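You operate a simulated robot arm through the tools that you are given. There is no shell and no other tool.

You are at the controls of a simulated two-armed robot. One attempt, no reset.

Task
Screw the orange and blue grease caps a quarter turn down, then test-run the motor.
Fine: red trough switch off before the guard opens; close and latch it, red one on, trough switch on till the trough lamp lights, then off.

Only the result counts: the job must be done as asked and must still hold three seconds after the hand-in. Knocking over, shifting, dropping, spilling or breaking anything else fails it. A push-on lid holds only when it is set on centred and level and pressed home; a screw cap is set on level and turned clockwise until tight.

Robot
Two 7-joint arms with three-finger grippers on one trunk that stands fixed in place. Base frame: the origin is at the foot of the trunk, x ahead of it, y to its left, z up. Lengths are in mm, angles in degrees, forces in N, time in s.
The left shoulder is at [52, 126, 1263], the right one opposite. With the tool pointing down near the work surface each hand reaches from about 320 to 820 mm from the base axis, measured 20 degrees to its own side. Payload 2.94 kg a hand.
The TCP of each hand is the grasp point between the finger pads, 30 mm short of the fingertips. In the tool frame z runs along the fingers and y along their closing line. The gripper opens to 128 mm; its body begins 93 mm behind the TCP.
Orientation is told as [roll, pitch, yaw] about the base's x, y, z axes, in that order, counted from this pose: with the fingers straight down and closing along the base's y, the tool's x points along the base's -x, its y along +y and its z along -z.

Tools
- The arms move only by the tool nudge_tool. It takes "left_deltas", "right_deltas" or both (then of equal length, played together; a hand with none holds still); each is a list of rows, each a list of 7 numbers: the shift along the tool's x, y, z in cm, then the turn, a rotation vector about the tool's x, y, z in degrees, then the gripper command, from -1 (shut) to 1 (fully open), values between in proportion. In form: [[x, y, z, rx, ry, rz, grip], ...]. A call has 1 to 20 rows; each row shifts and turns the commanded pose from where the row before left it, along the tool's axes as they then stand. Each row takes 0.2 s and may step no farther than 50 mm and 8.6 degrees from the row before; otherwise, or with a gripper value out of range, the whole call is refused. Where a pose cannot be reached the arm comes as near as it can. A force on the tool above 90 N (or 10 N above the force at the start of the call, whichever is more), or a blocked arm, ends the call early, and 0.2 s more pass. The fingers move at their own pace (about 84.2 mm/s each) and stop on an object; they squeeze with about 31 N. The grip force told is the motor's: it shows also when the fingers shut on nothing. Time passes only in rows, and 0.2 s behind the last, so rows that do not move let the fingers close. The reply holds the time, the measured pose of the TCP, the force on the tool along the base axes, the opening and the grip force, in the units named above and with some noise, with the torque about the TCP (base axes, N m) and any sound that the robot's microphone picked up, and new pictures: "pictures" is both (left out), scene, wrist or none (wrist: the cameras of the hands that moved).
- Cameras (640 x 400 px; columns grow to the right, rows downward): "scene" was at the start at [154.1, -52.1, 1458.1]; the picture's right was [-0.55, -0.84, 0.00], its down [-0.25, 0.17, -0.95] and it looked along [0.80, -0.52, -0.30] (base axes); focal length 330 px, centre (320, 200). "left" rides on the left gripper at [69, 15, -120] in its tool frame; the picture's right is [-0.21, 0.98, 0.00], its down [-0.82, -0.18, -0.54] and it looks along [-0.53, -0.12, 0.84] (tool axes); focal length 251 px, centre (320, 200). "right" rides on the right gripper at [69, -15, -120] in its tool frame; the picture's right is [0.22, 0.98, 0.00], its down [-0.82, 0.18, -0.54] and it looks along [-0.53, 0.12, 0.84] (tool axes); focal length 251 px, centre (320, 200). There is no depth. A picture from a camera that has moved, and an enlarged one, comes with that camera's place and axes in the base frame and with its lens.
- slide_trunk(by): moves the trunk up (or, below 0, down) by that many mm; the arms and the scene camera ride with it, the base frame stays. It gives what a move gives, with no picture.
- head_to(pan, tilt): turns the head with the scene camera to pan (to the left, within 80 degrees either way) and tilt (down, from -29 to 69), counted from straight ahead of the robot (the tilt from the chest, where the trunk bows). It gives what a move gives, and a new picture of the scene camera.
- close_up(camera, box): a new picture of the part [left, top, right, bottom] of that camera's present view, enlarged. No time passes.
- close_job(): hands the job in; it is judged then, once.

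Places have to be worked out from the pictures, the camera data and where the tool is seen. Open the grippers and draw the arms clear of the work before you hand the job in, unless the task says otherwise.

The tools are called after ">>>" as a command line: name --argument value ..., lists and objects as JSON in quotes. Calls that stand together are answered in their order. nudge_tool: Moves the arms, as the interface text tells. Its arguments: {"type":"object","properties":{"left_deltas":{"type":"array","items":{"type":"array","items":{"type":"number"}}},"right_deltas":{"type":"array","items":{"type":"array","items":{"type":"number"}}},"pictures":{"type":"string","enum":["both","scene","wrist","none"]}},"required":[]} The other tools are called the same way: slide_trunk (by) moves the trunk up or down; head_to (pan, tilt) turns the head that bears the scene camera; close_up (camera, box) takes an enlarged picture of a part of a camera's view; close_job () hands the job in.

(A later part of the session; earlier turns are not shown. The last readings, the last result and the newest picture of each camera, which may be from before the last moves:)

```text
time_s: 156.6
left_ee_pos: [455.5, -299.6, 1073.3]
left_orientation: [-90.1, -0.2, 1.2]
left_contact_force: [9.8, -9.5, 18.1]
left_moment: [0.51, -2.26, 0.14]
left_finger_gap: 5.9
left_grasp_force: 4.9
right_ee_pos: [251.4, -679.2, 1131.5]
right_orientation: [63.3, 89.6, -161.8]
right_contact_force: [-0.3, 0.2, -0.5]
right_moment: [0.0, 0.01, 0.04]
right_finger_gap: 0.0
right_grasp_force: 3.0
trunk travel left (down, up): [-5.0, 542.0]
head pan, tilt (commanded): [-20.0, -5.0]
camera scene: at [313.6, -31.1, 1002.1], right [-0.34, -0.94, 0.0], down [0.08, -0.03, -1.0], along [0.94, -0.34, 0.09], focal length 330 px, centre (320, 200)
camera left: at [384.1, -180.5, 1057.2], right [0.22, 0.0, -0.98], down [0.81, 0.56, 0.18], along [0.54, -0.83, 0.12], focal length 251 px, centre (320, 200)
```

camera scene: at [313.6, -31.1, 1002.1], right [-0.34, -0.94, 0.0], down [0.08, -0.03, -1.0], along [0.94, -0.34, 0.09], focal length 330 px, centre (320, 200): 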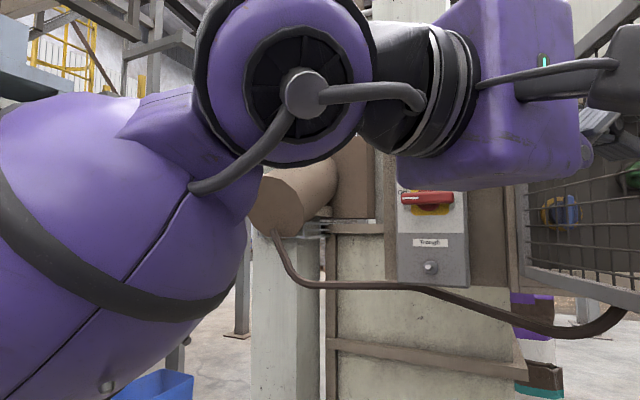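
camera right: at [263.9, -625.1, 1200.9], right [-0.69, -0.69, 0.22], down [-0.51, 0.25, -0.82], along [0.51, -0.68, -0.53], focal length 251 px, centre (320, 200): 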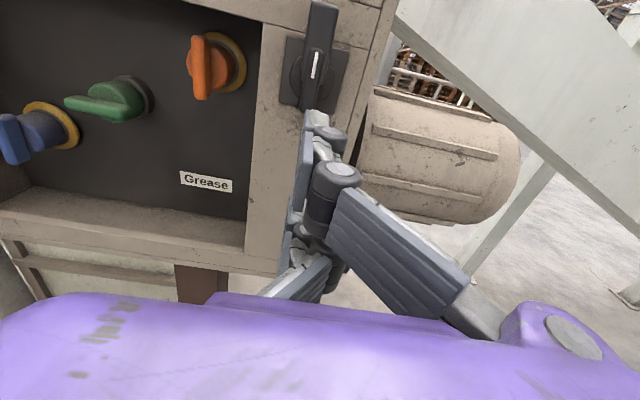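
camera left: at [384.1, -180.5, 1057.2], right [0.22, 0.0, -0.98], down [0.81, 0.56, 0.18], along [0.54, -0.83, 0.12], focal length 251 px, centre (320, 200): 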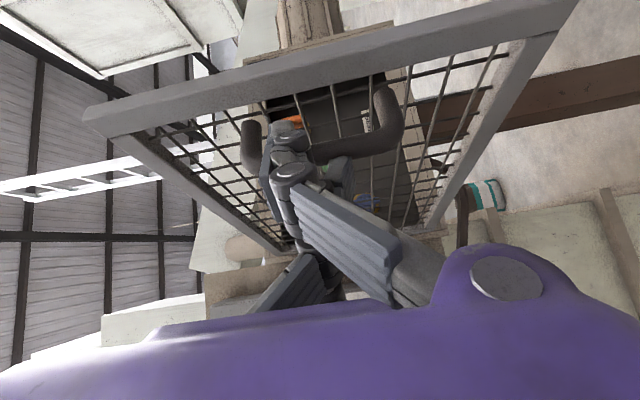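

The guard is about 70° and moving with the handle against the fingers. I continue toward 45°.

>>> nudge_tool --left_deltas '[[2.6, 0, 3.2, 0, 0, 0, -1], [2.4, 0, 3.5, 0, 0, 0, -1], [1.3, 0, 4.0, 0, 0, 0, -1], [1.2, 0, 4.0, 0, 0, 0, -1]]' --pictures "both"

```text
time_s: 157.6
left_ee_pos: [376.1, -445.2, 1072.8]
left_orientation: [-89.9, 0.1, 0.6]
left_contact_force: [-0.1, 0.7, -0.5]
left_moment: [0.01, -0.04, 0.01]
left_finger_gap: 0.0
left_grasp_force: 3.0
right_ee_pos: [250.3, -678.5, 1130.9]
right_orientation: [64.5, 89.6, -160.6]
right_contact_force: [0.2, 0.2, -0.7]
right_moment: [0.01, 0.01, 0.02]
right_finger_gap: 0.0
right_grasp_force: 2.9
trunk travel left (down, up): [-5.0, 542.0]
head pan, tilt (commanded): [-20.0, -5.0]
camera scene: at [313.7, -31.0, 1002.0], right [-0.34, -0.94, 0.0], down [0.08, -0.03, -1.0], along [0.94, -0.34, 0.09], focal length 330 px, centre (320, 200)
camera left: at [306.6, -325.8, 1057.3], right [0.21, 0.0, -0.98], down [0.82, 0.55, 0.18], along [0.54, -0.84, 0.11], focal length 251 px, centre (320, 200)
```

scene: 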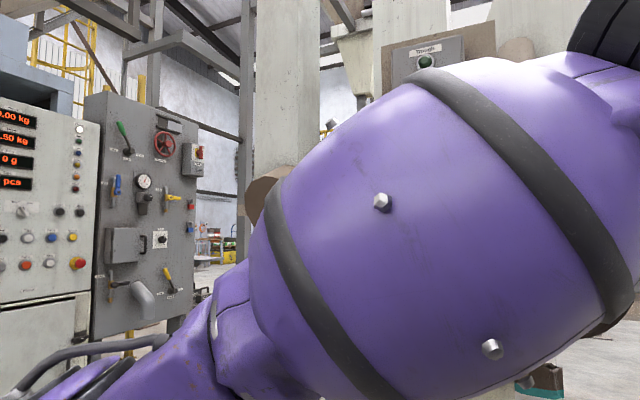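
left: 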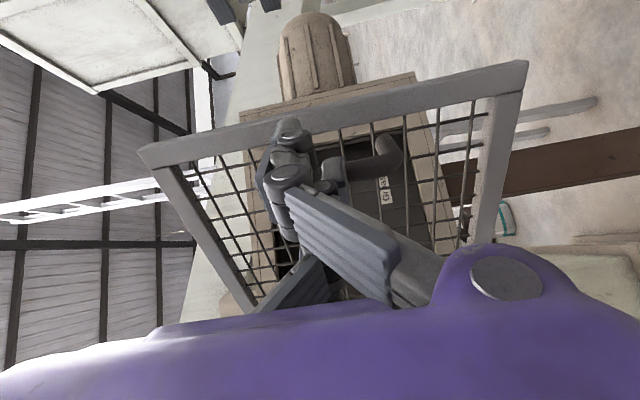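

The guard is near 45°. I continue with the left hand to bring it to about 25°.

>>> nudge_tool --left_deltas '[[0.3, 0, 4.0, 0, 0, 0, -1], [0.1, 0, 4.0, 0, 0, 0, -1], [-0.4, 0, 3.0, 0, 0, 0, -1]]' --pictures "both"

```text
time_s: 158.4
left_ee_pos: [380.0, -557.8, 1074.1]
left_orientation: [-90.0, 0.0, 0.7]
left_contact_force: [-0.5, 0.6, 0.6]
left_moment: [0.0, -0.02, 0.02]
left_finger_gap: 0.0
left_grasp_force: 3.3
right_ee_pos: [250.0, -678.2, 1130.8]
right_orientation: [66.6, 89.5, -158.4]
right_contact_force: [-1.1, -0.3, 0.6]
right_moment: [0.05, -0.01, -0.02]
right_finger_gap: 0.0
right_grasp_force: 3.0
trunk travel left (down, up): [-5.0, 542.0]
head pan, tilt (commanded): [-20.0, -5.0]
camera scene: at [313.7, -30.8, 1002.1], right [-0.34, -0.94, 0.0], down [0.08, -0.03, -1.0], along [0.94, -0.34, 0.09], focal length 330 px, centre (320, 200)
camera left: at [310.0, -437.9, 1058.5], right [0.21, 0.0, -0.98], down [0.82, 0.55, 0.18], along [0.54, -0.83, 0.12], focal length 251 px, centre (320, 200)
```

scene: 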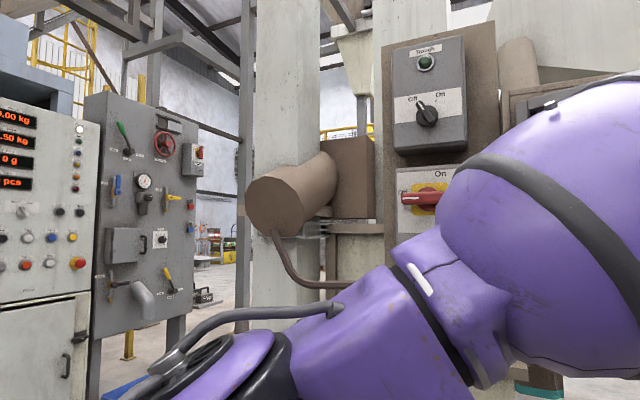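
left: 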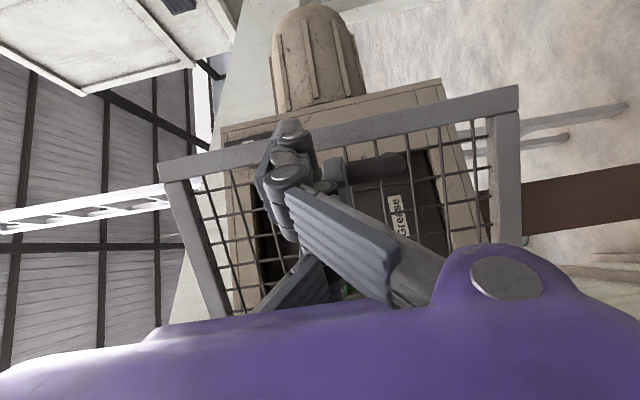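

About 27° now with no force. I push a little further with the left hand, to roughly 14°.

>>> nudge_tool --left_deltas '[[-0.5, 0, 3.2, 0, 0, 0, -1], [-0.8, 0, 3.2, 0, 0, 0, -1]]' --pictures "wrist"

```text
time_s: 159.2
left_ee_pos: [509.1, -583.7, 1069.6]
left_orientation: [-91.0, 4.4, 7.5]
left_contact_force: [-0.2, 0.3, -0.5]
left_moment: [0.01, 0.0, 0.0]
left_finger_gap: 0.0
left_grasp_force: 2.4
right_ee_pos: [251.4, -679.8, 1131.7]
right_orientation: [69.3, 89.6, -155.8]
right_contact_force: [-0.4, 0.0, 0.3]
right_moment: [0.0, -0.04, -0.07]
right_finger_gap: 0.0
right_grasp_force: 3.3
trunk travel left (down, up): [-5.0, 542.0]
head pan, tilt (commanded): [-20.0, -5.0]
stopped in row 2 (left hand): the arm was blocked; the commanded pose is now the measured one
camera left: at [423.9, -472.9, 1057.3], right [0.14, 0.0, -0.99], down [0.75, 0.65, 0.11], along [0.64, -0.76, 0.09], focal length 251 px, centre (320, 200)
```

left: 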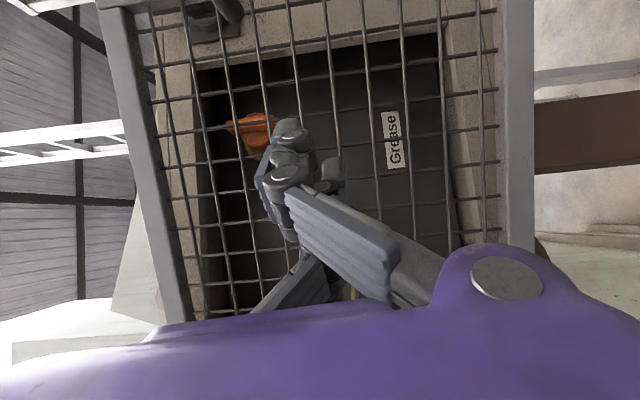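

The left arm jumped sideways in the last step (a reach limit), ending in front of the mesh with no force. I look before moving it away.

>>> head_to --pan -45 --tilt -5

```text
time_s: 160.1
left_ee_pos: [507.8, -582.8, 1070.2]
left_orientation: [-91.0, 4.3, 7.6]
left_contact_force: [-0.7, -0.5, 1.1]
left_moment: [0.01, 0.01, 0.0]
left_finger_gap: 0.2
left_grasp_force: 3.0
right_ee_pos: [251.3, -679.1, 1130.0]
right_orientation: [67.3, 89.5, -157.7]
right_contact_force: [0.0, 0.1, 0.4]
right_moment: [-0.02, -0.03, 0.01]
right_finger_gap: 0.1
right_grasp_force: 3.4
trunk travel left (down, up): [-5.0, 542.0]
head pan, tilt (commanded): [-45.0, -5.0]
camera scene: at [293.4, -62.6, 1002.0], right [-0.71, -0.71, 0.0], down [0.06, -0.06, -1.0], along [0.7, -0.7, 0.09], focal length 330 px, centre (320, 200)
```

scene: 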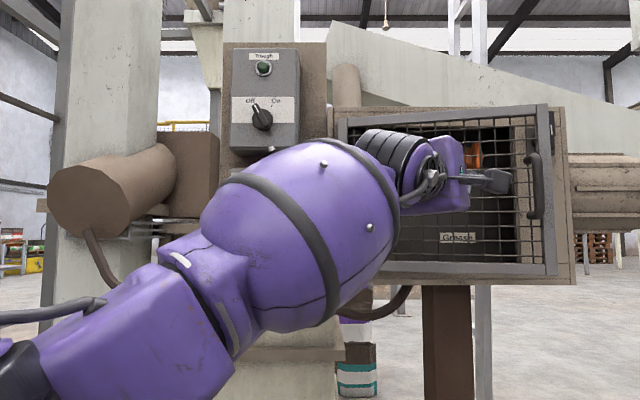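

The guard is almost shut (about 10°) and the left hand is just in front of it. I withdraw the left arm carefully the way it came.

>>> nudge_tool --left_deltas '[[0, 0, -2.5, 0, 0, 0, -1], [0, 0, -3, 0, 0, 0, -1], [0, 0, -3, 0, 0, 0, -1]]' --pictures "none"

>>> nudge_tool --left_deltas '[[0, 0, -3.5, 0, 0, 0, -1], [0, 0, -4, 0, 0, 0, -1], [0, 0, -4, 0, 0, 0, -1], [0, 0, -4, 0, 0, 0, -1], [0, 0, -4, 0, 0, 0, -1]]' --pictures "scene"

```text
time_s: 160.9
left_ee_pos: [491.7, -501.8, 1068.4]
left_orientation: [-90.9, 4.2, 7.0]
left_contact_force: [-0.1, 0.1, 0.5]
left_moment: [0.0, 0.03, 0.01]
left_finger_gap: 0.0
left_grasp_force: 3.0
right_ee_pos: [251.0, -679.1, 1130.4]
right_orientation: [68.6, 89.5, -156.6]
right_contact_force: [-0.6, -0.2, -0.4]
right_moment: [0.04, -0.03, 0.03]
right_finger_gap: 0.1
right_grasp_force: 2.7
trunk travel left (down, up): [-5.0, 542.0]
head pan, tilt (commanded): [-45.0, -5.0]
```

```text
time_s: 162.1
left_ee_pos: [464.3, -307.8, 1064.0]
left_orientation: [-90.9, 4.3, 6.9]
left_contact_force: [-0.1, -0.1, -0.1]
left_moment: [-0.05, 0.02, 0.02]
left_finger_gap: 0.0
left_grasp_force: 2.8
right_ee_pos: [252.1, -679.1, 1131.2]
right_orientation: [69.7, 89.5, -155.4]
right_contact_force: [-0.3, -0.7, -0.5]
right_moment: [0.02, -0.01, -0.01]
right_finger_gap: 0.1
right_grasp_force: 3.5
trunk travel left (down, up): [-5.0, 542.0]
head pan, tilt (commanded): [-45.0, -5.0]
camera scene: at [293.3, -62.6, 1002.1], right [-0.71, -0.71, 0.0], down [0.06, -0.06, -1.0], along [0.7, -0.7, 0.09], focal length 330 px, centre (320, 200)
```

scene: 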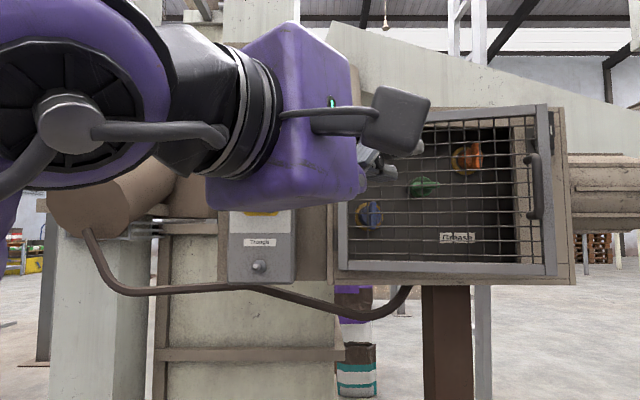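

Tracking fine. I take the left hand back to the left side.

>>> nudge_tool --left_deltas '[[-1.5, 0, -4, 0, 0, 0, -1], [-1.5, 0, -4, 0, 0, 0, -1], [-1.5, 0, -4, 0, 0, 0, -1], [-1.5, 0, -4, 0, 0, 0, -1], [-1.5, 0, -4, 0, 0, 0, -1], [-1.5, 0, -4, 0, 0, 0, -1], [-1.5, 0, -4, 0, 0, 0, -1], [-1.5, 0, -4, 0, 0, 0, -1]]' --pictures "scene"

>>> close_up --camera "scene" --box '[320, 90, 580, 290]'

```text
time_s: 163.9
left_ee_pos: [545.3, 25.2, 1049.2]
left_orientation: [-90.8, 4.1, 7.1]
left_contact_force: [-0.3, 0.3, 0.7]
left_moment: [0.01, 0.0, -0.02]
left_finger_gap: 0.2
left_grasp_force: 2.9
right_ee_pos: [250.6, -678.7, 1131.2]
right_orientation: [69.1, 89.5, -156.1]
right_contact_force: [-0.9, -0.3, -0.5]
right_moment: [-0.03, -0.02, -0.01]
right_finger_gap: 0.0
right_grasp_force: 2.8
trunk travel left (down, up): [-5.0, 542.0]
head pan, tilt (commanded): [-45.0, -5.0]
camera scene: at [293.4, -62.6, 1002.0], right [-0.71, -0.71, 0.0], down [0.06, -0.06, -1.0], along [0.7, -0.7, 0.09], focal length 330 px, centre (320, 200)
```

scene: 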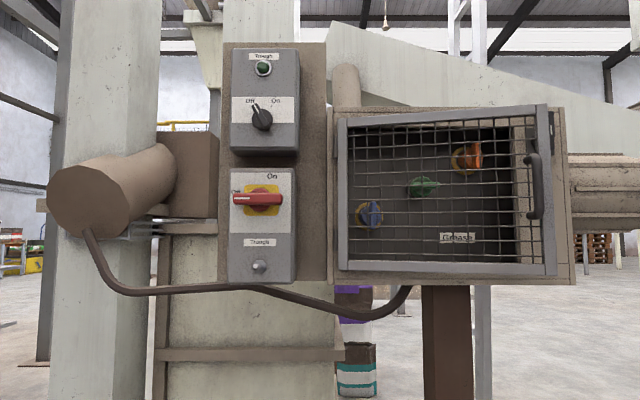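

```text
2.00 times, centred on (450, 190) of scene
camera zoom: at [293.4, -62.6, 1002.0], right [-0.71, -0.71, 0.0], down [0.06, -0.06, -1.0], along [0.7, -0.7, 0.09], focal length 659 px, centre (60, 220)
```

zoom: 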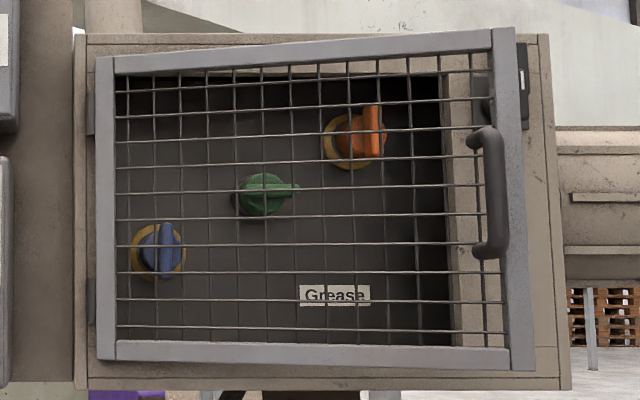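

The guard is about 13° ajar. I bring the right fist in front of its right frame bar, above the handle, and push it shut.

>>> nudge_tool --right_deltas '[[1.13, -3.43, 0, 0, 0, 0, -1], [1.13, -3.43, 0, 0, 0, 0, -1], [1.13, -3.43, 0, 0, 0, 0, -1], [0, 0, 3.3, 0, 0, 0, -1], [0, 0, 3.3, 0, 0, 0, -1], [0, 0, 3.3, 0, 0, 0, -1], [0, 0, 2.7, 0, 0, 0, -1]]' --pictures "both"

```text
time_s: 165.5
left_ee_pos: [544.8, 26.6, 1051.8]
left_orientation: [-90.9, 4.2, 7.0]
left_contact_force: [0.3, 0.5, 0.3]
left_moment: [-0.02, 0.01, 0.0]
left_finger_gap: 0.0
left_grasp_force: 3.2
right_ee_pos: [413.6, -697.1, 1163.3]
right_orientation: [69.7, 89.5, -155.3]
right_contact_force: [0.8, -1.4, -0.6]
right_moment: [-0.03, -0.05, -0.01]
right_finger_gap: 0.1
right_grasp_force: 3.6
trunk travel left (down, up): [-5.0, 542.0]
head pan, tilt (commanded): [-45.0, -5.0]
camera scene: at [293.6, -62.7, 1002.0], right [-0.71, -0.71, 0.0], down [0.06, -0.06, -1.0], along [0.7, -0.7, 0.09], focal length 330 px, centre (320, 200)
camera right: at [341.3, -601.3, 1233.0], right [-0.69, -0.69, 0.22], down [-0.52, 0.25, -0.82], along [0.51, -0.68, -0.53], focal length 251 px, centre (320, 200)
```

scene: 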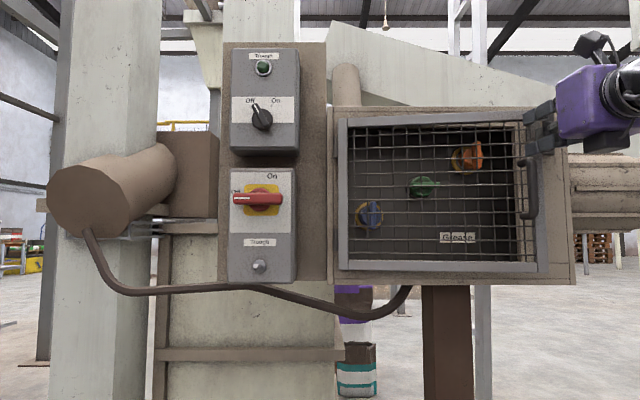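
right: 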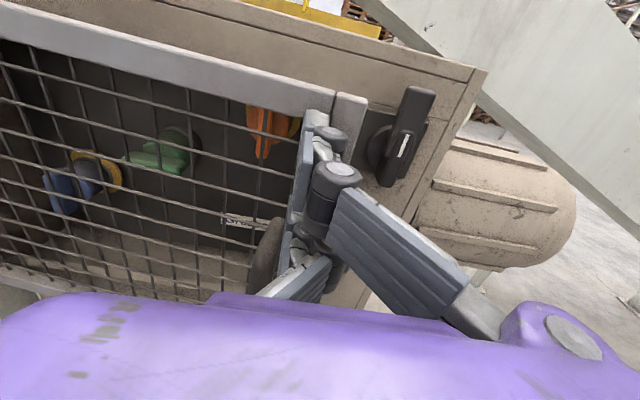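

The guard closes ahead of the fist. I push the last 35 mm gently.

>>> nudge_tool --right_deltas '[[0, 0, 1.5, 0, 0, 0, -1], [0, 0, 1.2, 0, 0, 0, -1], [0, 0, 0.8, 0, 0, 0, -1]]' --pictures "both"

>>> close_up --camera "scene" --box '[320, 90, 580, 290]'

```text
time_s: 166.3
left_ee_pos: [545.5, 24.9, 1051.4]
left_orientation: [-90.9, 4.1, 7.0]
left_contact_force: [0.9, -0.7, -0.3]
left_moment: [0.02, 0.0, 0.02]
left_finger_gap: 0.1
left_grasp_force: 3.0
right_ee_pos: [438.3, -719.6, 1163.6]
right_orientation: [67.5, 89.5, -157.5]
right_contact_force: [0.3, -0.6, 1.0]
right_moment: [0.01, 0.02, -0.01]
right_finger_gap: 0.0
right_grasp_force: 2.3
trunk travel left (down, up): [-5.0, 542.0]
head pan, tilt (commanded): [-45.0, -5.0]
camera scene: at [293.4, -62.7, 1002.0], right [-0.71, -0.71, 0.0], down [0.06, -0.06, -1.0], along [0.7, -0.7, 0.09], focal length 330 px, centre (320, 200)
camera right: at [365.0, -624.6, 1232.6], right [-0.69, -0.69, 0.22], down [-0.52, 0.25, -0.82], along [0.51, -0.68, -0.53], focal length 251 px, centre (320, 200)
```

scene: 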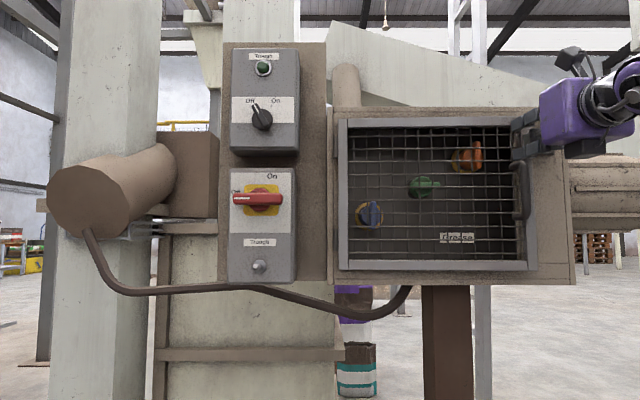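
right: 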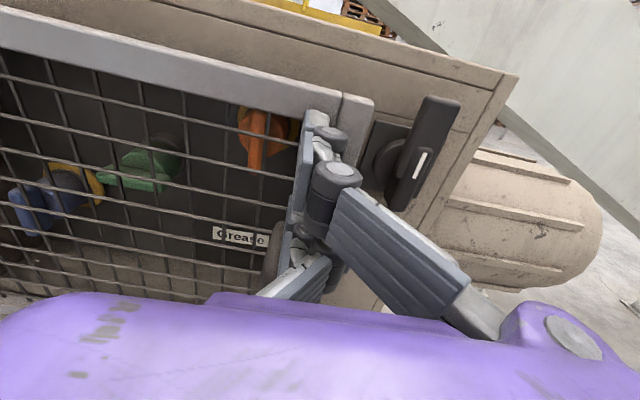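

```text
2.00 times, centred on (450, 190) of scene
camera zoom: at [293.4, -62.7, 1002.0], right [-0.71, -0.71, 0.0], down [0.06, -0.06, -1.0], along [0.7, -0.7, 0.09], focal length 659 px, centre (60, 220)
```

zoom: 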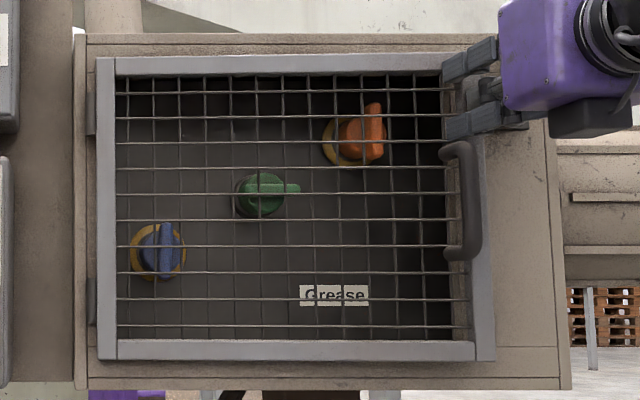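

It looks a few millimetres ajar still with no force. I push on in small steps until contact force shows it is home.

>>> nudge_tool --right_deltas '[[0, 0, 0.6, 0, 0, 0, -1], [0, 0, 0.5, 0, 0, 0, -1], [0, 0, 0.4, 0, 0, 0, -1]]' --pictures "wrist"

>>> close_up --camera "scene" --box '[320, 90, 580, 290]'

```text
time_s: 167.1
left_ee_pos: [546.4, 24.0, 1051.0]
left_orientation: [-90.8, 4.2, 7.0]
left_contact_force: [0.1, 0.8, -0.3]
left_moment: [0.03, 0.01, 0.01]
left_finger_gap: 0.0
left_grasp_force: 3.6
right_ee_pos: [448.2, -731.1, 1162.8]
right_orientation: [62.4, 89.5, -162.7]
right_contact_force: [-0.7, 1.4, -0.1]
right_moment: [-0.03, -0.02, 0.0]
right_finger_gap: 0.2
right_grasp_force: 2.6
trunk travel left (down, up): [-5.0, 542.0]
head pan, tilt (commanded): [-45.0, -5.0]
camera right: at [375.7, -635.2, 1232.6], right [-0.69, -0.69, 0.22], down [-0.52, 0.25, -0.82], along [0.51, -0.68, -0.53], focal length 251 px, centre (320, 200)
```

right: 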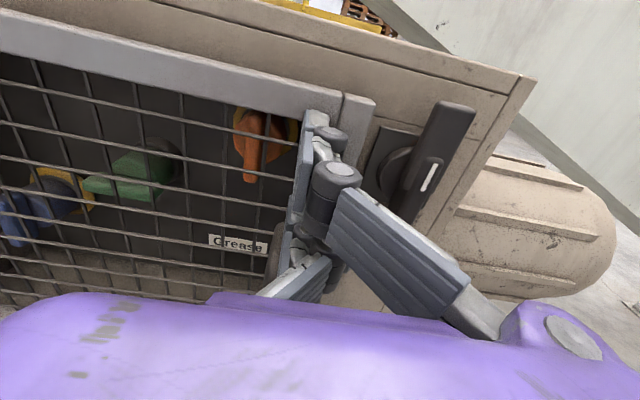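

```text
2.00 times, centred on (450, 190) of scene
camera zoom: at [293.3, -62.7, 1002.1], right [-0.71, -0.71, 0.0], down [0.06, -0.06, -1.0], along [0.7, -0.7, 0.09], focal length 659 px, centre (60, 220)
```

zoom: 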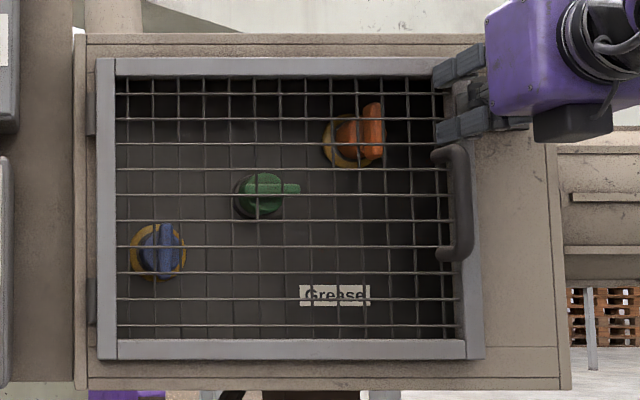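

The edge is within a couple of pixels of the closed position. A few millimetres more until it seats.

>>> nudge_tool --right_deltas '[[0, 0, 0.4, 0, 0, 0, -1], [0, 0, 0.4, 0, 0, 0, -1]]' --pictures "none"

>>> close_up --camera "scene" --box '[320, 90, 580, 290]'

```text
time_s: 167.7
left_ee_pos: [542.2, 27.3, 1052.1]
left_orientation: [-91.2, 4.0, 7.0]
left_contact_force: [0.1, 0.4, 0.1]
left_moment: [0.0, -0.05, -0.04]
left_finger_gap: 0.3
left_grasp_force: 2.9
right_ee_pos: [450.1, -732.8, 1164.3]
right_orientation: [65.0, 89.6, -160.0]
right_contact_force: [-39.2, 41.5, -30.7]
right_moment: [0.2, 0.42, 0.18]
right_finger_gap: 6.1
right_grasp_force: 3.0
trunk travel left (down, up): [-5.0, 542.0]
head pan, tilt (commanded): [-45.0, -5.0]
```

```text
2.00 times, centred on (450, 190) of scene
camera zoom: at [290.3, -60.1, 1003.1], right [-0.71, -0.71, 0.0], down [0.06, -0.06, -1.0], along [0.7, -0.7, 0.09], focal length 659 px, centre (60, 220)
```

zoom: 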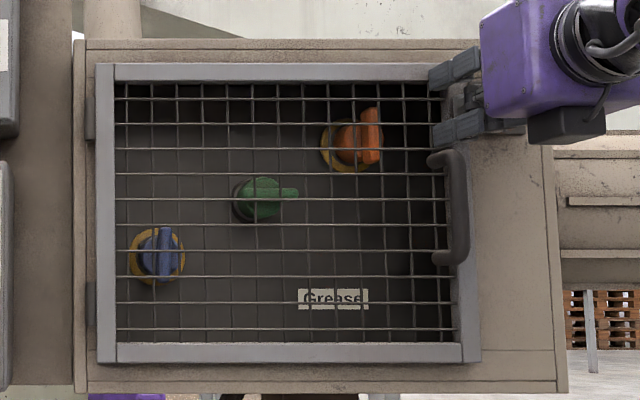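

The guard is seated (57 N reaction). I back off, move over to the vertical latch lever and line up to grip it where I let go before.

>>> nudge_tool --right_deltas '[[0, 0, -2.5, 0, 0, 0, -1], [0, 0, -3, 0, 0, 0, -1], [0, 0, -2.5, 0, 0, 0, -0.6], [0.5, 2.8, 0, 0, 0, 0, -0.375], [0.5, 2.85, 0, 0, 0, 0, -0.375], [0, 0, 0, 0, 0, 0, -0.375]]' --pictures "both"

>>> close_up --camera "right" --box '[220, 70, 440, 230]'

>>> close_up --camera "scene" --box '[320, 90, 580, 290]'

```text
time_s: 169.1
left_ee_pos: [545.5, 24.5, 1051.2]
left_orientation: [-90.9, 4.2, 6.9]
left_contact_force: [-0.1, -0.3, 0.2]
left_moment: [-0.03, -0.02, 0.02]
left_finger_gap: 0.0
left_grasp_force: 2.2
right_ee_pos: [357.8, -719.4, 1176.0]
right_orientation: [68.6, 89.6, -156.4]
right_contact_force: [0.2, 0.1, 0.3]
right_moment: [-0.02, 0.02, 0.0]
right_finger_gap: 39.9
right_grasp_force: 0.1
trunk travel left (down, up): [-5.0, 542.0]
head pan, tilt (commanded): [-45.0, -5.0]
camera scene: at [293.3, -62.7, 1002.1], right [-0.71, -0.71, 0.0], down [0.06, -0.06, -1.0], along [0.7, -0.7, 0.09], focal length 330 px, centre (320, 200)
camera right: at [284.4, -623.8, 1245.5], right [-0.69, -0.69, 0.22], down [-0.52, 0.25, -0.82], along [0.51, -0.68, -0.53], focal length 251 px, centre (320, 200)
```

scene: 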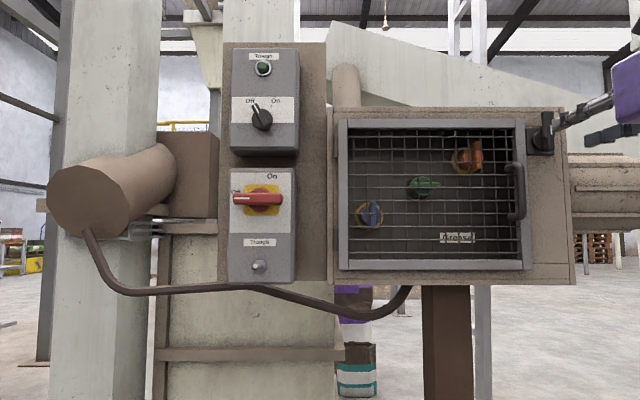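
right: 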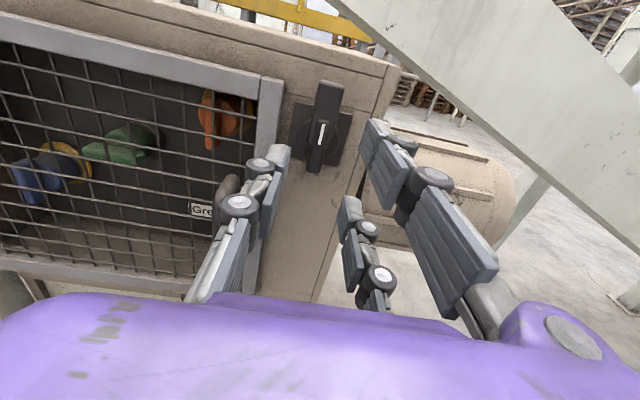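

```text
2.50 times, centred on (330, 150) of right
camera zoom: at [284.4, -623.8, 1245.5], right [-0.69, -0.69, 0.22], down [-0.52, 0.25, -0.82], along [0.51, -0.68, -0.53], focal length 629 px, centre (295, 325)
```

zoom: 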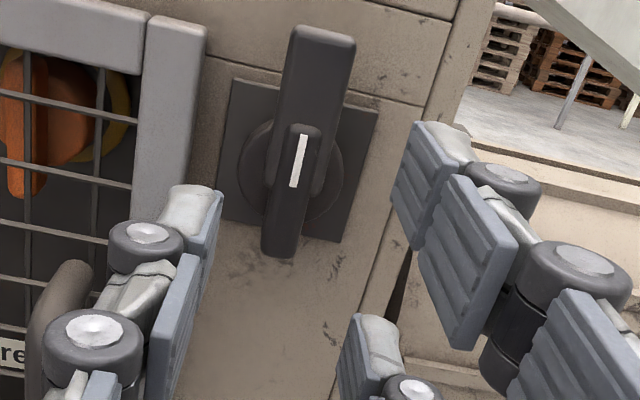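

```text
2.00 times, centred on (450, 190) of scene
camera zoom: at [293.3, -62.7, 1002.1], right [-0.71, -0.71, 0.0], down [0.06, -0.06, -1.0], along [0.7, -0.7, 0.09], focal length 659 px, centre (60, 220)
```

zoom: 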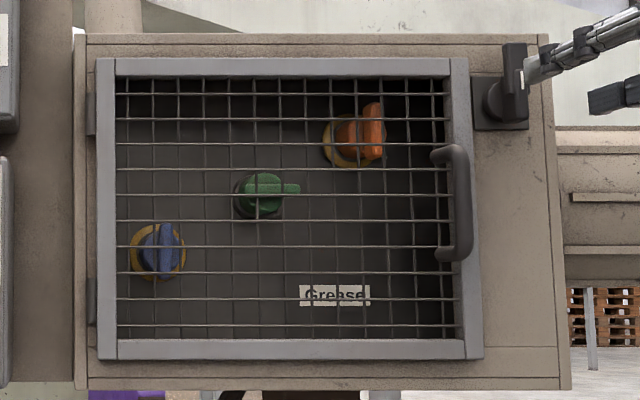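

The lever axis is at s≈383, exactly in front of the fingers. I move in and close on it.

>>> nudge_tool --right_deltas '[[-0.15, 0, 2.8, 0, 0, 0, -0.375], [0, 0, 2.7, 0, 0, 0, -0.375], [0, 0, 0, 0, 0, 0, -1], [0, 0, 0, 0, 0, 0, -1]]' --pictures "wrist"

>>> close_up --camera "right" --box '[220, 70, 440, 230]'

```text
time_s: 170.1
left_ee_pos: [546.2, 24.9, 1049.9]
left_orientation: [-90.9, 4.2, 7.0]
left_contact_force: [-0.5, 0.1, 0.6]
left_moment: [0.01, 0.03, 0.0]
left_finger_gap: 0.0
left_grasp_force: 2.8
right_ee_pos: [396.8, -758.6, 1175.0]
right_orientation: [67.3, 89.5, -157.7]
right_contact_force: [2.6, -4.1, 4.7]
right_moment: [0.37, 0.38, -0.07]
right_finger_gap: 12.9
right_grasp_force: 39.8
trunk travel left (down, up): [-5.0, 542.0]
head pan, tilt (commanded): [-45.0, -5.0]
camera right: at [324.0, -663.0, 1243.8], right [-0.69, -0.69, 0.22], down [-0.52, 0.25, -0.82], along [0.51, -0.68, -0.53], focal length 251 px, centre (320, 200)
```

right: 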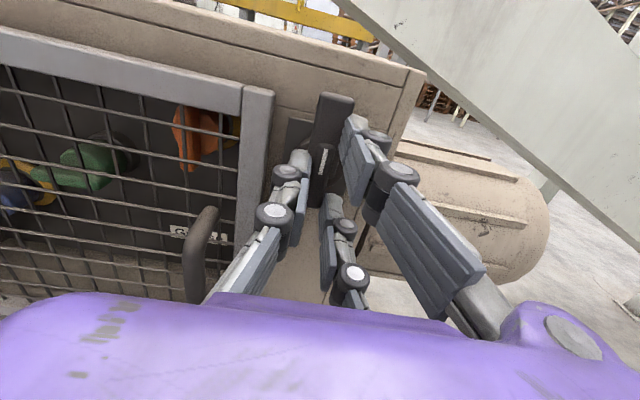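

```text
2.50 times, centred on (330, 150) of right
camera zoom: at [324.0, -663.0, 1243.8], right [-0.69, -0.69, 0.22], down [-0.52, 0.25, -0.82], along [0.51, -0.68, -0.53], focal length 629 px, centre (295, 325)
```

zoom: 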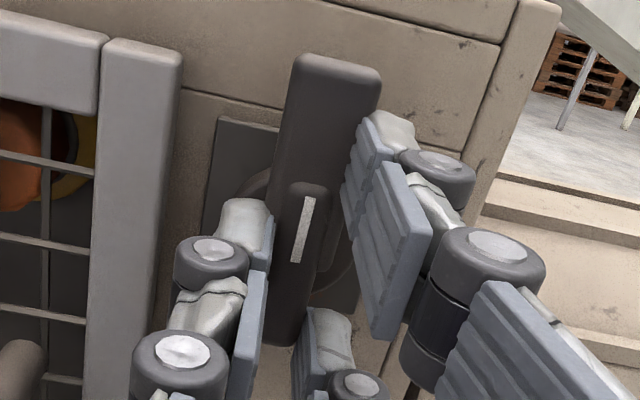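

Gripped. I turn the lever counter-clockwise back over the guard frame.

>>> nudge_tool --right_deltas '[[0, -0.05, 0, 0, 0, -7.5, -1], [0, -0.05, 0, 0, 0, -7.5, -1], [0, -0.05, 0, 0, 0, -7.5, -1], [0, -0.05, 0, 0, 0, -7.5, -1]]' --pictures "wrist"

```text
time_s: 171.1
left_ee_pos: [547.2, 25.2, 1050.5]
left_orientation: [-90.8, 4.1, 7.1]
left_contact_force: [0.7, -0.2, -0.1]
left_moment: [0.04, 0.0, 0.0]
left_finger_gap: 0.0
left_grasp_force: 3.0
right_ee_pos: [399.0, -756.6, 1172.9]
right_orientation: [90.2, 59.4, -134.9]
right_contact_force: [13.6, -21.7, 29.0]
right_moment: [-0.4, -0.3, -0.27]
right_finger_gap: 13.0
right_grasp_force: 39.4
trunk travel left (down, up): [-5.0, 542.0]
head pan, tilt (commanded): [-45.0, -5.0]
camera right: at [348.0, -638.4, 1225.3], right [-0.52, -0.52, 0.68], down [-0.79, -0.02, -0.62], along [0.33, -0.86, -0.39], focal length 251 px, centre (320, 200)
```

right: 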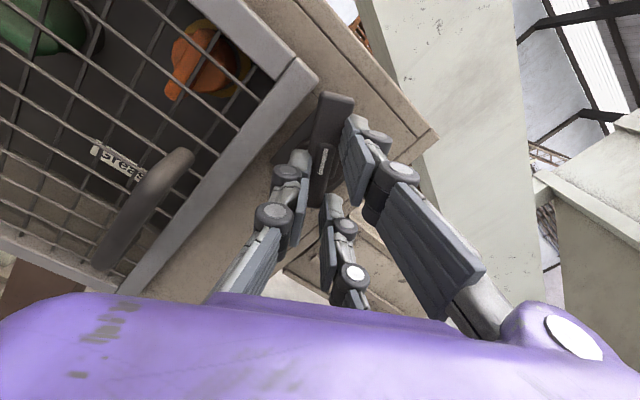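

It follows; I shift 2 mm along the upward pull and continue.

>>> nudge_tool --right_deltas '[[0.17, 0.05, 0.1, 0, 0, -7.5, -1], [0, -0.05, 0, 0, 0, -7.5, -1], [0, -0.05, 0, 0, 0, -7.5, -1], [0, -0.05, 0, 0, 0, -7.5, -1]]' --pictures "wrist"

```text
time_s: 172.1
left_ee_pos: [544.8, 27.8, 1051.6]
left_orientation: [-90.9, 4.2, 7.0]
left_contact_force: [1.4, 0.1, 0.1]
left_moment: [0.01, 0.02, 0.02]
left_finger_gap: 0.0
left_grasp_force: 3.0
right_ee_pos: [399.4, -756.5, 1170.9]
right_orientation: [89.5, 29.4, -135.2]
right_contact_force: [-12.6, 15.8, -14.9]
right_moment: [0.36, 0.28, -0.17]
right_finger_gap: 12.9
right_grasp_force: 39.0
trunk travel left (down, up): [-5.0, 542.0]
head pan, tilt (commanded): [-45.0, -5.0]
camera right: at [362.9, -623.9, 1194.3], right [-0.2, -0.21, 0.96], down [-0.95, -0.18, -0.24], along [0.23, -0.96, -0.16], focal length 251 px, centre (320, 200)
```

right: 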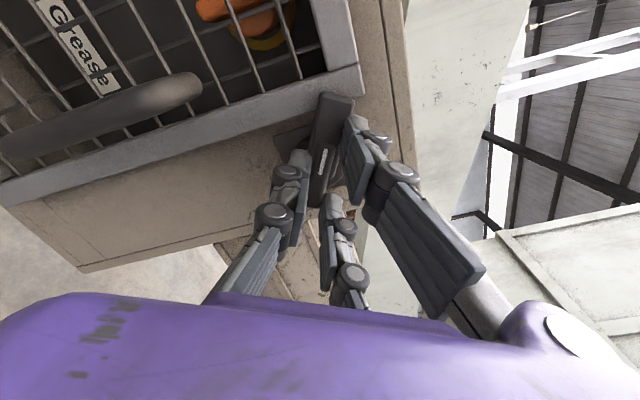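

30° to go; the lever's end is about to pass over the frame. I continue carefully.

>>> nudge_tool --right_deltas '[[0, -0.05, -0.05, 0, 0, -7.5, -1], [0, -0.05, 0, 0, 0, -7.5, -1], [0, -0.05, 0, 0, 0, -7.5, -1], [0, -0.05, 0, 0, 0, -7.5, -1]]' --pictures "both"

>>> close_up --camera "right" --box '[200, 40, 440, 240]'

```text
time_s: 173.1
left_ee_pos: [545.3, 26.2, 1051.3]
left_orientation: [-90.9, 4.2, 7.0]
left_contact_force: [-0.4, 0.1, 0.3]
left_moment: [0.04, -0.01, 0.03]
left_finger_gap: 0.0
left_grasp_force: 3.0
right_ee_pos: [400.0, -755.8, 1171.3]
right_orientation: [89.6, -0.5, -135.1]
right_contact_force: [-12.3, 20.3, -25.1]
right_moment: [0.83, 0.12, -0.71]
right_finger_gap: 13.0
right_grasp_force: 39.8
trunk travel left (down, up): [-5.0, 542.0]
head pan, tilt (commanded): [-45.0, -5.0]
camera scene: at [293.0, -62.4, 1002.2], right [-0.71, -0.71, 0.0], down [0.06, -0.06, -1.0], along [0.7, -0.7, 0.09], focal length 330 px, centre (320, 200)
camera right: at [364.1, -622.5, 1155.9], right [0.16, 0.15, 0.97], down [-0.96, -0.2, 0.19], along [0.22, -0.97, 0.11], focal length 251 px, centre (320, 200)
```

scene: 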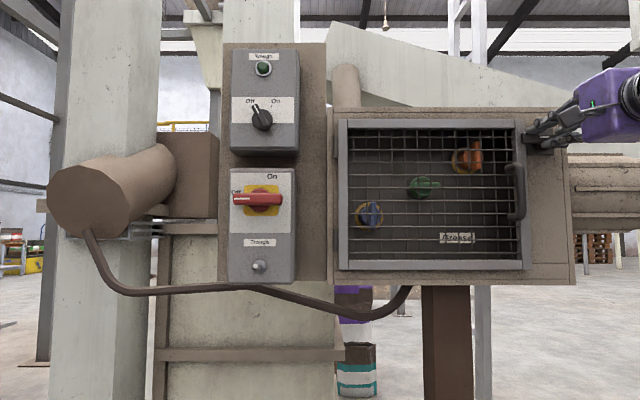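
right: 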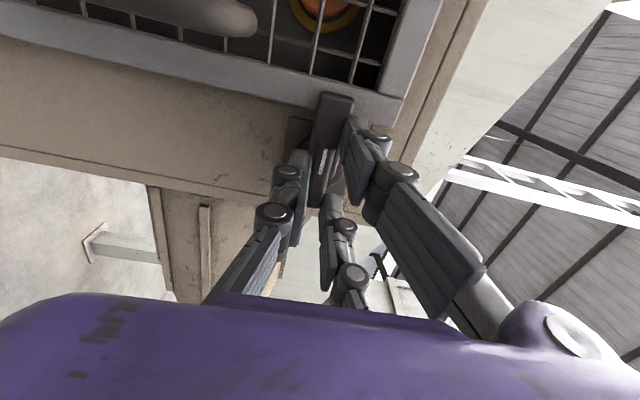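

```text
2.00 times, centred on (320, 140) of right
camera zoom: at [364.1, -622.5, 1155.9], right [0.16, 0.15, 0.97], down [-0.96, -0.2, 0.19], along [0.22, -0.97, 0.11], focal length 503 px, centre (320, 320)
```

zoom: 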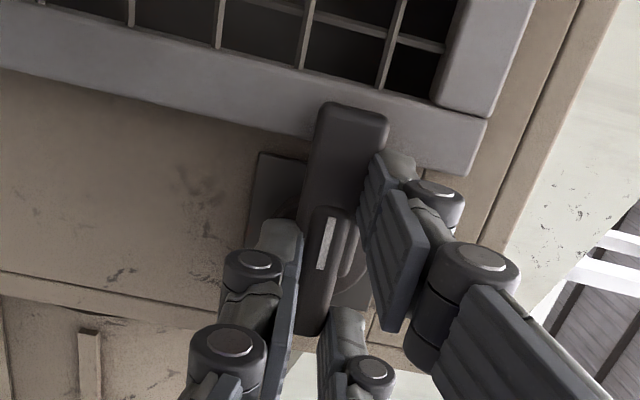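

The lever lies across the guard frame again as at the start. I nudge it 2.5° more to be sure it is home, then release and back off.

>>> nudge_tool --right_deltas '[[0, 0, 0, 0, 0, -2.5, -1], [0, 0, 0, 0, 0, 2.5, -0.7], [0, 0, 0, 0, 0, 0, -0.5], [0, 0, -2.5, 0, 0, 0, -0.375], [0, 0, -3, 0, 0, 0, -0.2], [0, 0, -2.5, 0, 0, 0, 0]]' --pictures "both"

>>> close_up --camera "right" --box '[220, 60, 440, 220]'

>>> close_up --camera "scene" --box '[320, 90, 580, 290]'

```text
time_s: 174.5
left_ee_pos: [546.0, 25.4, 1050.1]
left_orientation: [-90.9, 4.2, 7.0]
left_contact_force: [-0.2, -0.4, 0.1]
left_moment: [-0.03, 0.04, -0.05]
left_finger_gap: 0.1
left_grasp_force: 3.2
right_ee_pos: [343.3, -699.4, 1171.7]
right_orientation: [89.8, -0.4, -135.1]
right_contact_force: [-0.7, 0.2, 0.0]
right_moment: [0.01, 0.0, 0.02]
right_finger_gap: 64.2
right_grasp_force: 0.0
trunk travel left (down, up): [-5.0, 542.0]
head pan, tilt (commanded): [-45.0, -5.0]
camera scene: at [293.3, -62.6, 1002.1], right [-0.71, -0.71, 0.0], down [0.06, -0.06, -1.0], along [0.7, -0.7, 0.09], focal length 330 px, centre (320, 200)
camera right: at [308.2, -566.5, 1156.5], right [0.16, 0.15, 0.98], down [-0.96, -0.2, 0.19], along [0.22, -0.97, 0.12], focal length 251 px, centre (320, 200)
```

scene: 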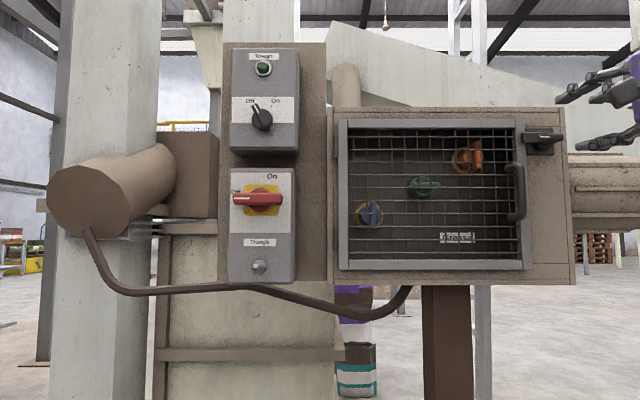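
right: 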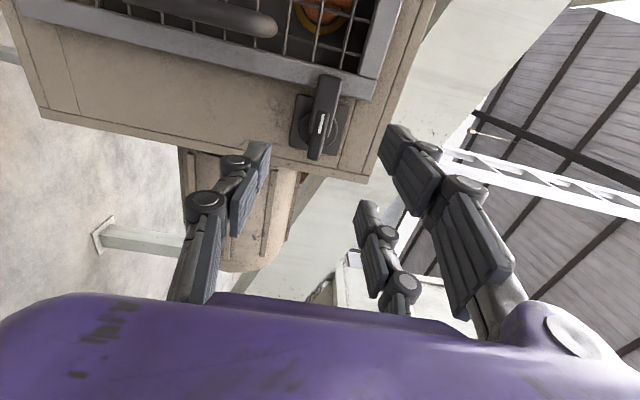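

```text
2.50 times, centred on (330, 140) of right
camera zoom: at [308.2, -566.5, 1156.5], right [0.16, 0.15, 0.98], down [-0.96, -0.2, 0.19], along [0.22, -0.97, 0.12], focal length 629 px, centre (295, 350)
```

zoom: 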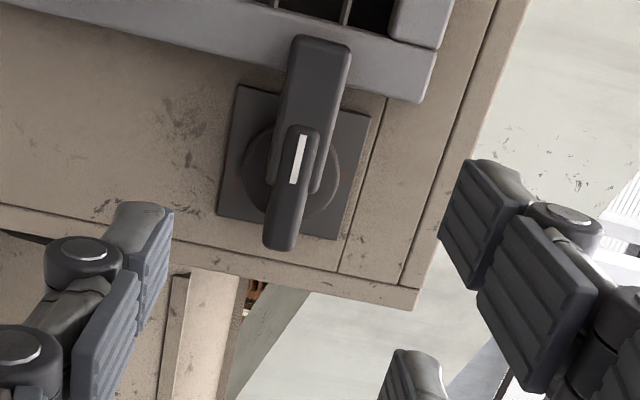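

```text
2.00 times, centred on (450, 190) of scene
camera zoom: at [293.3, -62.6, 1002.1], right [-0.71, -0.71, 0.0], down [0.06, -0.06, -1.0], along [0.7, -0.7, 0.09], focal length 659 px, centre (60, 220)
```

zoom: 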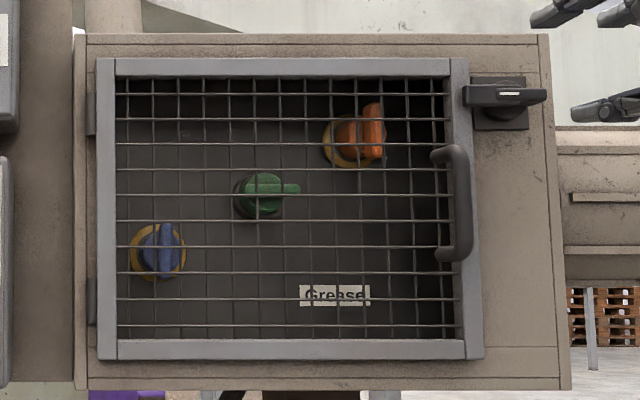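

The guard is closed and latched exactly as before. Next is the red switch: I move the left hand further away and carry the right hand across to in front of the switch.

>>> nudge_tool --left_deltas '[[0, 0, -4.5, 0, 0, 0, -1], [0, 0, -4.5, 0, 0, 0, -1], [0, 0, -4.5, 0, 0, 0, -1], [0, 0, -4.5, 0, 0, 0, -1]]' --pictures "none"

>>> nudge_tool --right_deltas '[[4.0, -0.9, 0, 0, 0, 0, 0], [4.0, -0.9, 0, 0, 0, 0, 0], [4.0, -0.9, 0, 0, 0, 0, 0], [4.0, -0.9, 0, 0, 0, 0, 0], [4.0, -0.9, 0, 0, 0, 0, 0], [4.0, -0.9, 0, 0, 0, 0, 0], [4.0, -0.9, 0, 0, 0, 0, 0]]' --pictures "scene"

```text
time_s: 175.5
left_ee_pos: [522.6, 201.7, 1048.4]
left_orientation: [-90.9, 4.2, 7.0]
left_contact_force: [-0.7, 0.1, 0.0]
left_moment: [-0.01, 0.03, 0.01]
left_finger_gap: 0.0
left_grasp_force: 2.6
right_ee_pos: [344.6, -701.0, 1170.2]
right_orientation: [89.7, -0.4, -135.2]
right_contact_force: [-0.2, 0.3, -0.4]
right_moment: [0.02, 0.0, 0.01]
right_finger_gap: 63.9
right_grasp_force: 0.0
trunk travel left (down, up): [-5.0, 542.0]
head pan, tilt (commanded): [-45.0, -5.0]
```

```text
time_s: 177.1
left_ee_pos: [522.6, 201.3, 1049.1]
left_orientation: [-90.8, 4.2, 7.0]
left_contact_force: [0.2, 0.1, 0.4]
left_moment: [-0.02, 0.02, -0.01]
left_finger_gap: 0.0
left_grasp_force: 3.3
right_ee_pos: [543.1, -502.8, 1103.8]
right_orientation: [89.8, -0.5, -135.1]
right_contact_force: [0.5, -0.2, -0.3]
right_moment: [0.01, 0.0, -0.04]
right_finger_gap: 64.0
right_grasp_force: 0.1
trunk travel left (down, up): [-5.0, 542.0]
head pan, tilt (commanded): [-45.0, -5.0]
camera scene: at [293.6, -62.6, 1001.9], right [-0.71, -0.71, 0.0], down [0.06, -0.06, -1.0], along [0.7, -0.7, 0.09], focal length 330 px, centre (320, 200)
```

scene: 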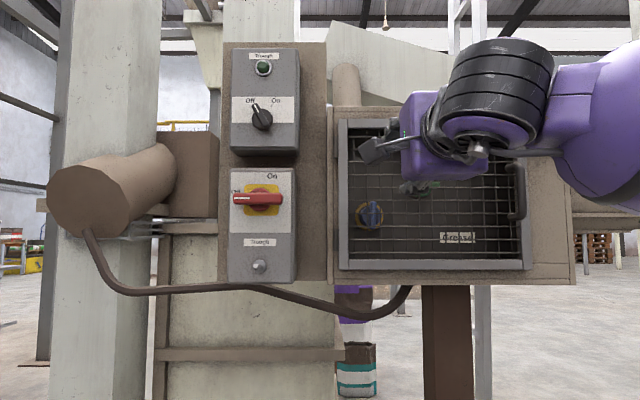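

Tracking well. I continue left to the red switch.

>>> nudge_tool --right_deltas '[[4.0, -0.8, 0, 0, 0, 0, 0], [4.0, -0.8, 0, 0, 0, 0, 0], [4.0, -0.8, 0, 0, 0, 0, 0], [4.0, -0.8, 0, 0, 0, 0, 0], [4.0, -0.8, 0, 0, 0, 0, 0], [4.0, -0.8, 0, 0, 0, 0, 0]]' --pictures "both"

>>> close_up --camera "right" --box '[220, 60, 440, 220]'

```text
time_s: 178.5
left_ee_pos: [524.6, 203.6, 1049.1]
left_orientation: [-90.8, 4.3, 7.0]
left_contact_force: [-0.3, 0.5, 0.4]
left_moment: [0.0, 0.01, -0.03]
left_finger_gap: 0.2
left_grasp_force: 3.0
right_ee_pos: [711.1, -333.2, 1056.1]
right_orientation: [89.9, -0.4, -135.0]
right_contact_force: [-1.6, -0.4, 0.5]
right_moment: [-0.01, 0.01, -0.03]
right_finger_gap: 64.1
right_grasp_force: 0.0
trunk travel left (down, up): [-5.0, 542.0]
head pan, tilt (commanded): [-45.0, -5.0]
camera scene: at [293.8, -62.6, 1001.9], right [-0.71, -0.71, 0.0], down [0.06, -0.06, -1.0], along [0.7, -0.7, 0.09], focal length 330 px, centre (320, 200)
camera right: at [675.8, -199.8, 1041.6], right [0.16, 0.15, 0.98], down [-0.96, -0.2, 0.19], along [0.22, -0.97, 0.12], focal length 251 px, centre (320, 200)
```

scene: 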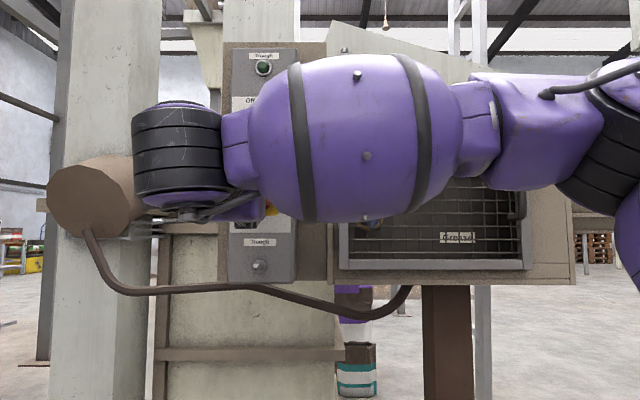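
right: 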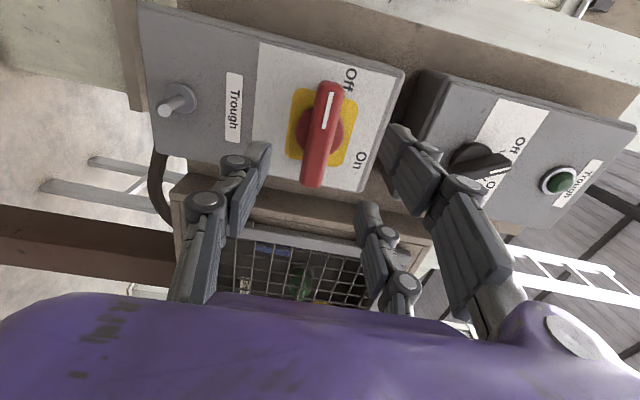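

```text
2.50 times, centred on (330, 140) of right
camera zoom: at [675.8, -199.8, 1041.6], right [0.16, 0.15, 0.98], down [-0.96, -0.2, 0.19], along [0.22, -0.97, 0.12], focal length 629 px, centre (295, 350)
```

zoom: 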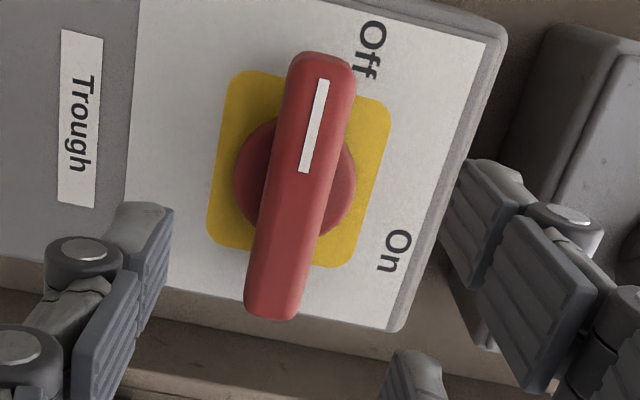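

The red handle is centred at s≈-145, z≈1055. I align, move in and close on it.

>>> nudge_tool --right_deltas '[[0.5, -0.05, 1.8, 0, 0, 0, 0], [0, 0, 1.8, 0, 0, 0, 0], [0, 0, 1.8, 0, 0, 0, 0], [0, 0, 0, 0, 0, 0, -0.6], [0, 0, 0, 0, 0, 0, -1], [0, 0, 0, 0, 0, 0, -1]]' --pictures "wrist"

```text
time_s: 179.9
left_ee_pos: [523.6, 200.9, 1048.9]
left_orientation: [-90.9, 4.2, 7.0]
left_contact_force: [-0.6, 0.4, -1.1]
left_moment: [-0.02, 0.01, 0.03]
left_finger_gap: 0.1
left_grasp_force: 2.6
right_ee_pos: [751.6, -368.0, 1055.2]
right_orientation: [89.6, -0.5, -135.0]
right_contact_force: [-3.6, 2.5, -5.8]
right_moment: [0.44, -0.18, 0.04]
right_finger_gap: 19.6
right_grasp_force: 45.2
trunk travel left (down, up): [-5.0, 542.0]
head pan, tilt (commanded): [-45.0, -5.0]
camera right: at [716.4, -233.8, 1040.7], right [0.16, 0.15, 0.97], down [-0.96, -0.2, 0.19], along [0.22, -0.97, 0.12], focal length 251 px, centre (320, 200)
```

right: 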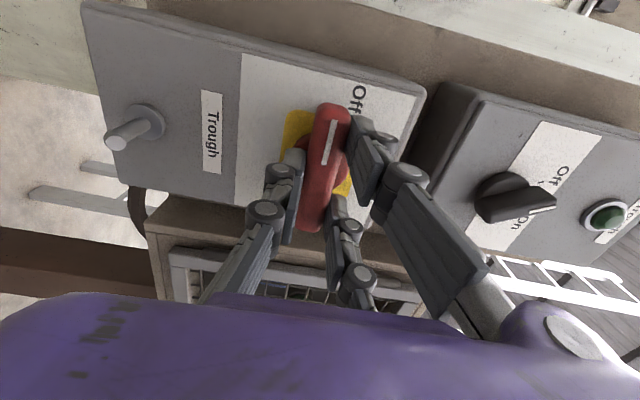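

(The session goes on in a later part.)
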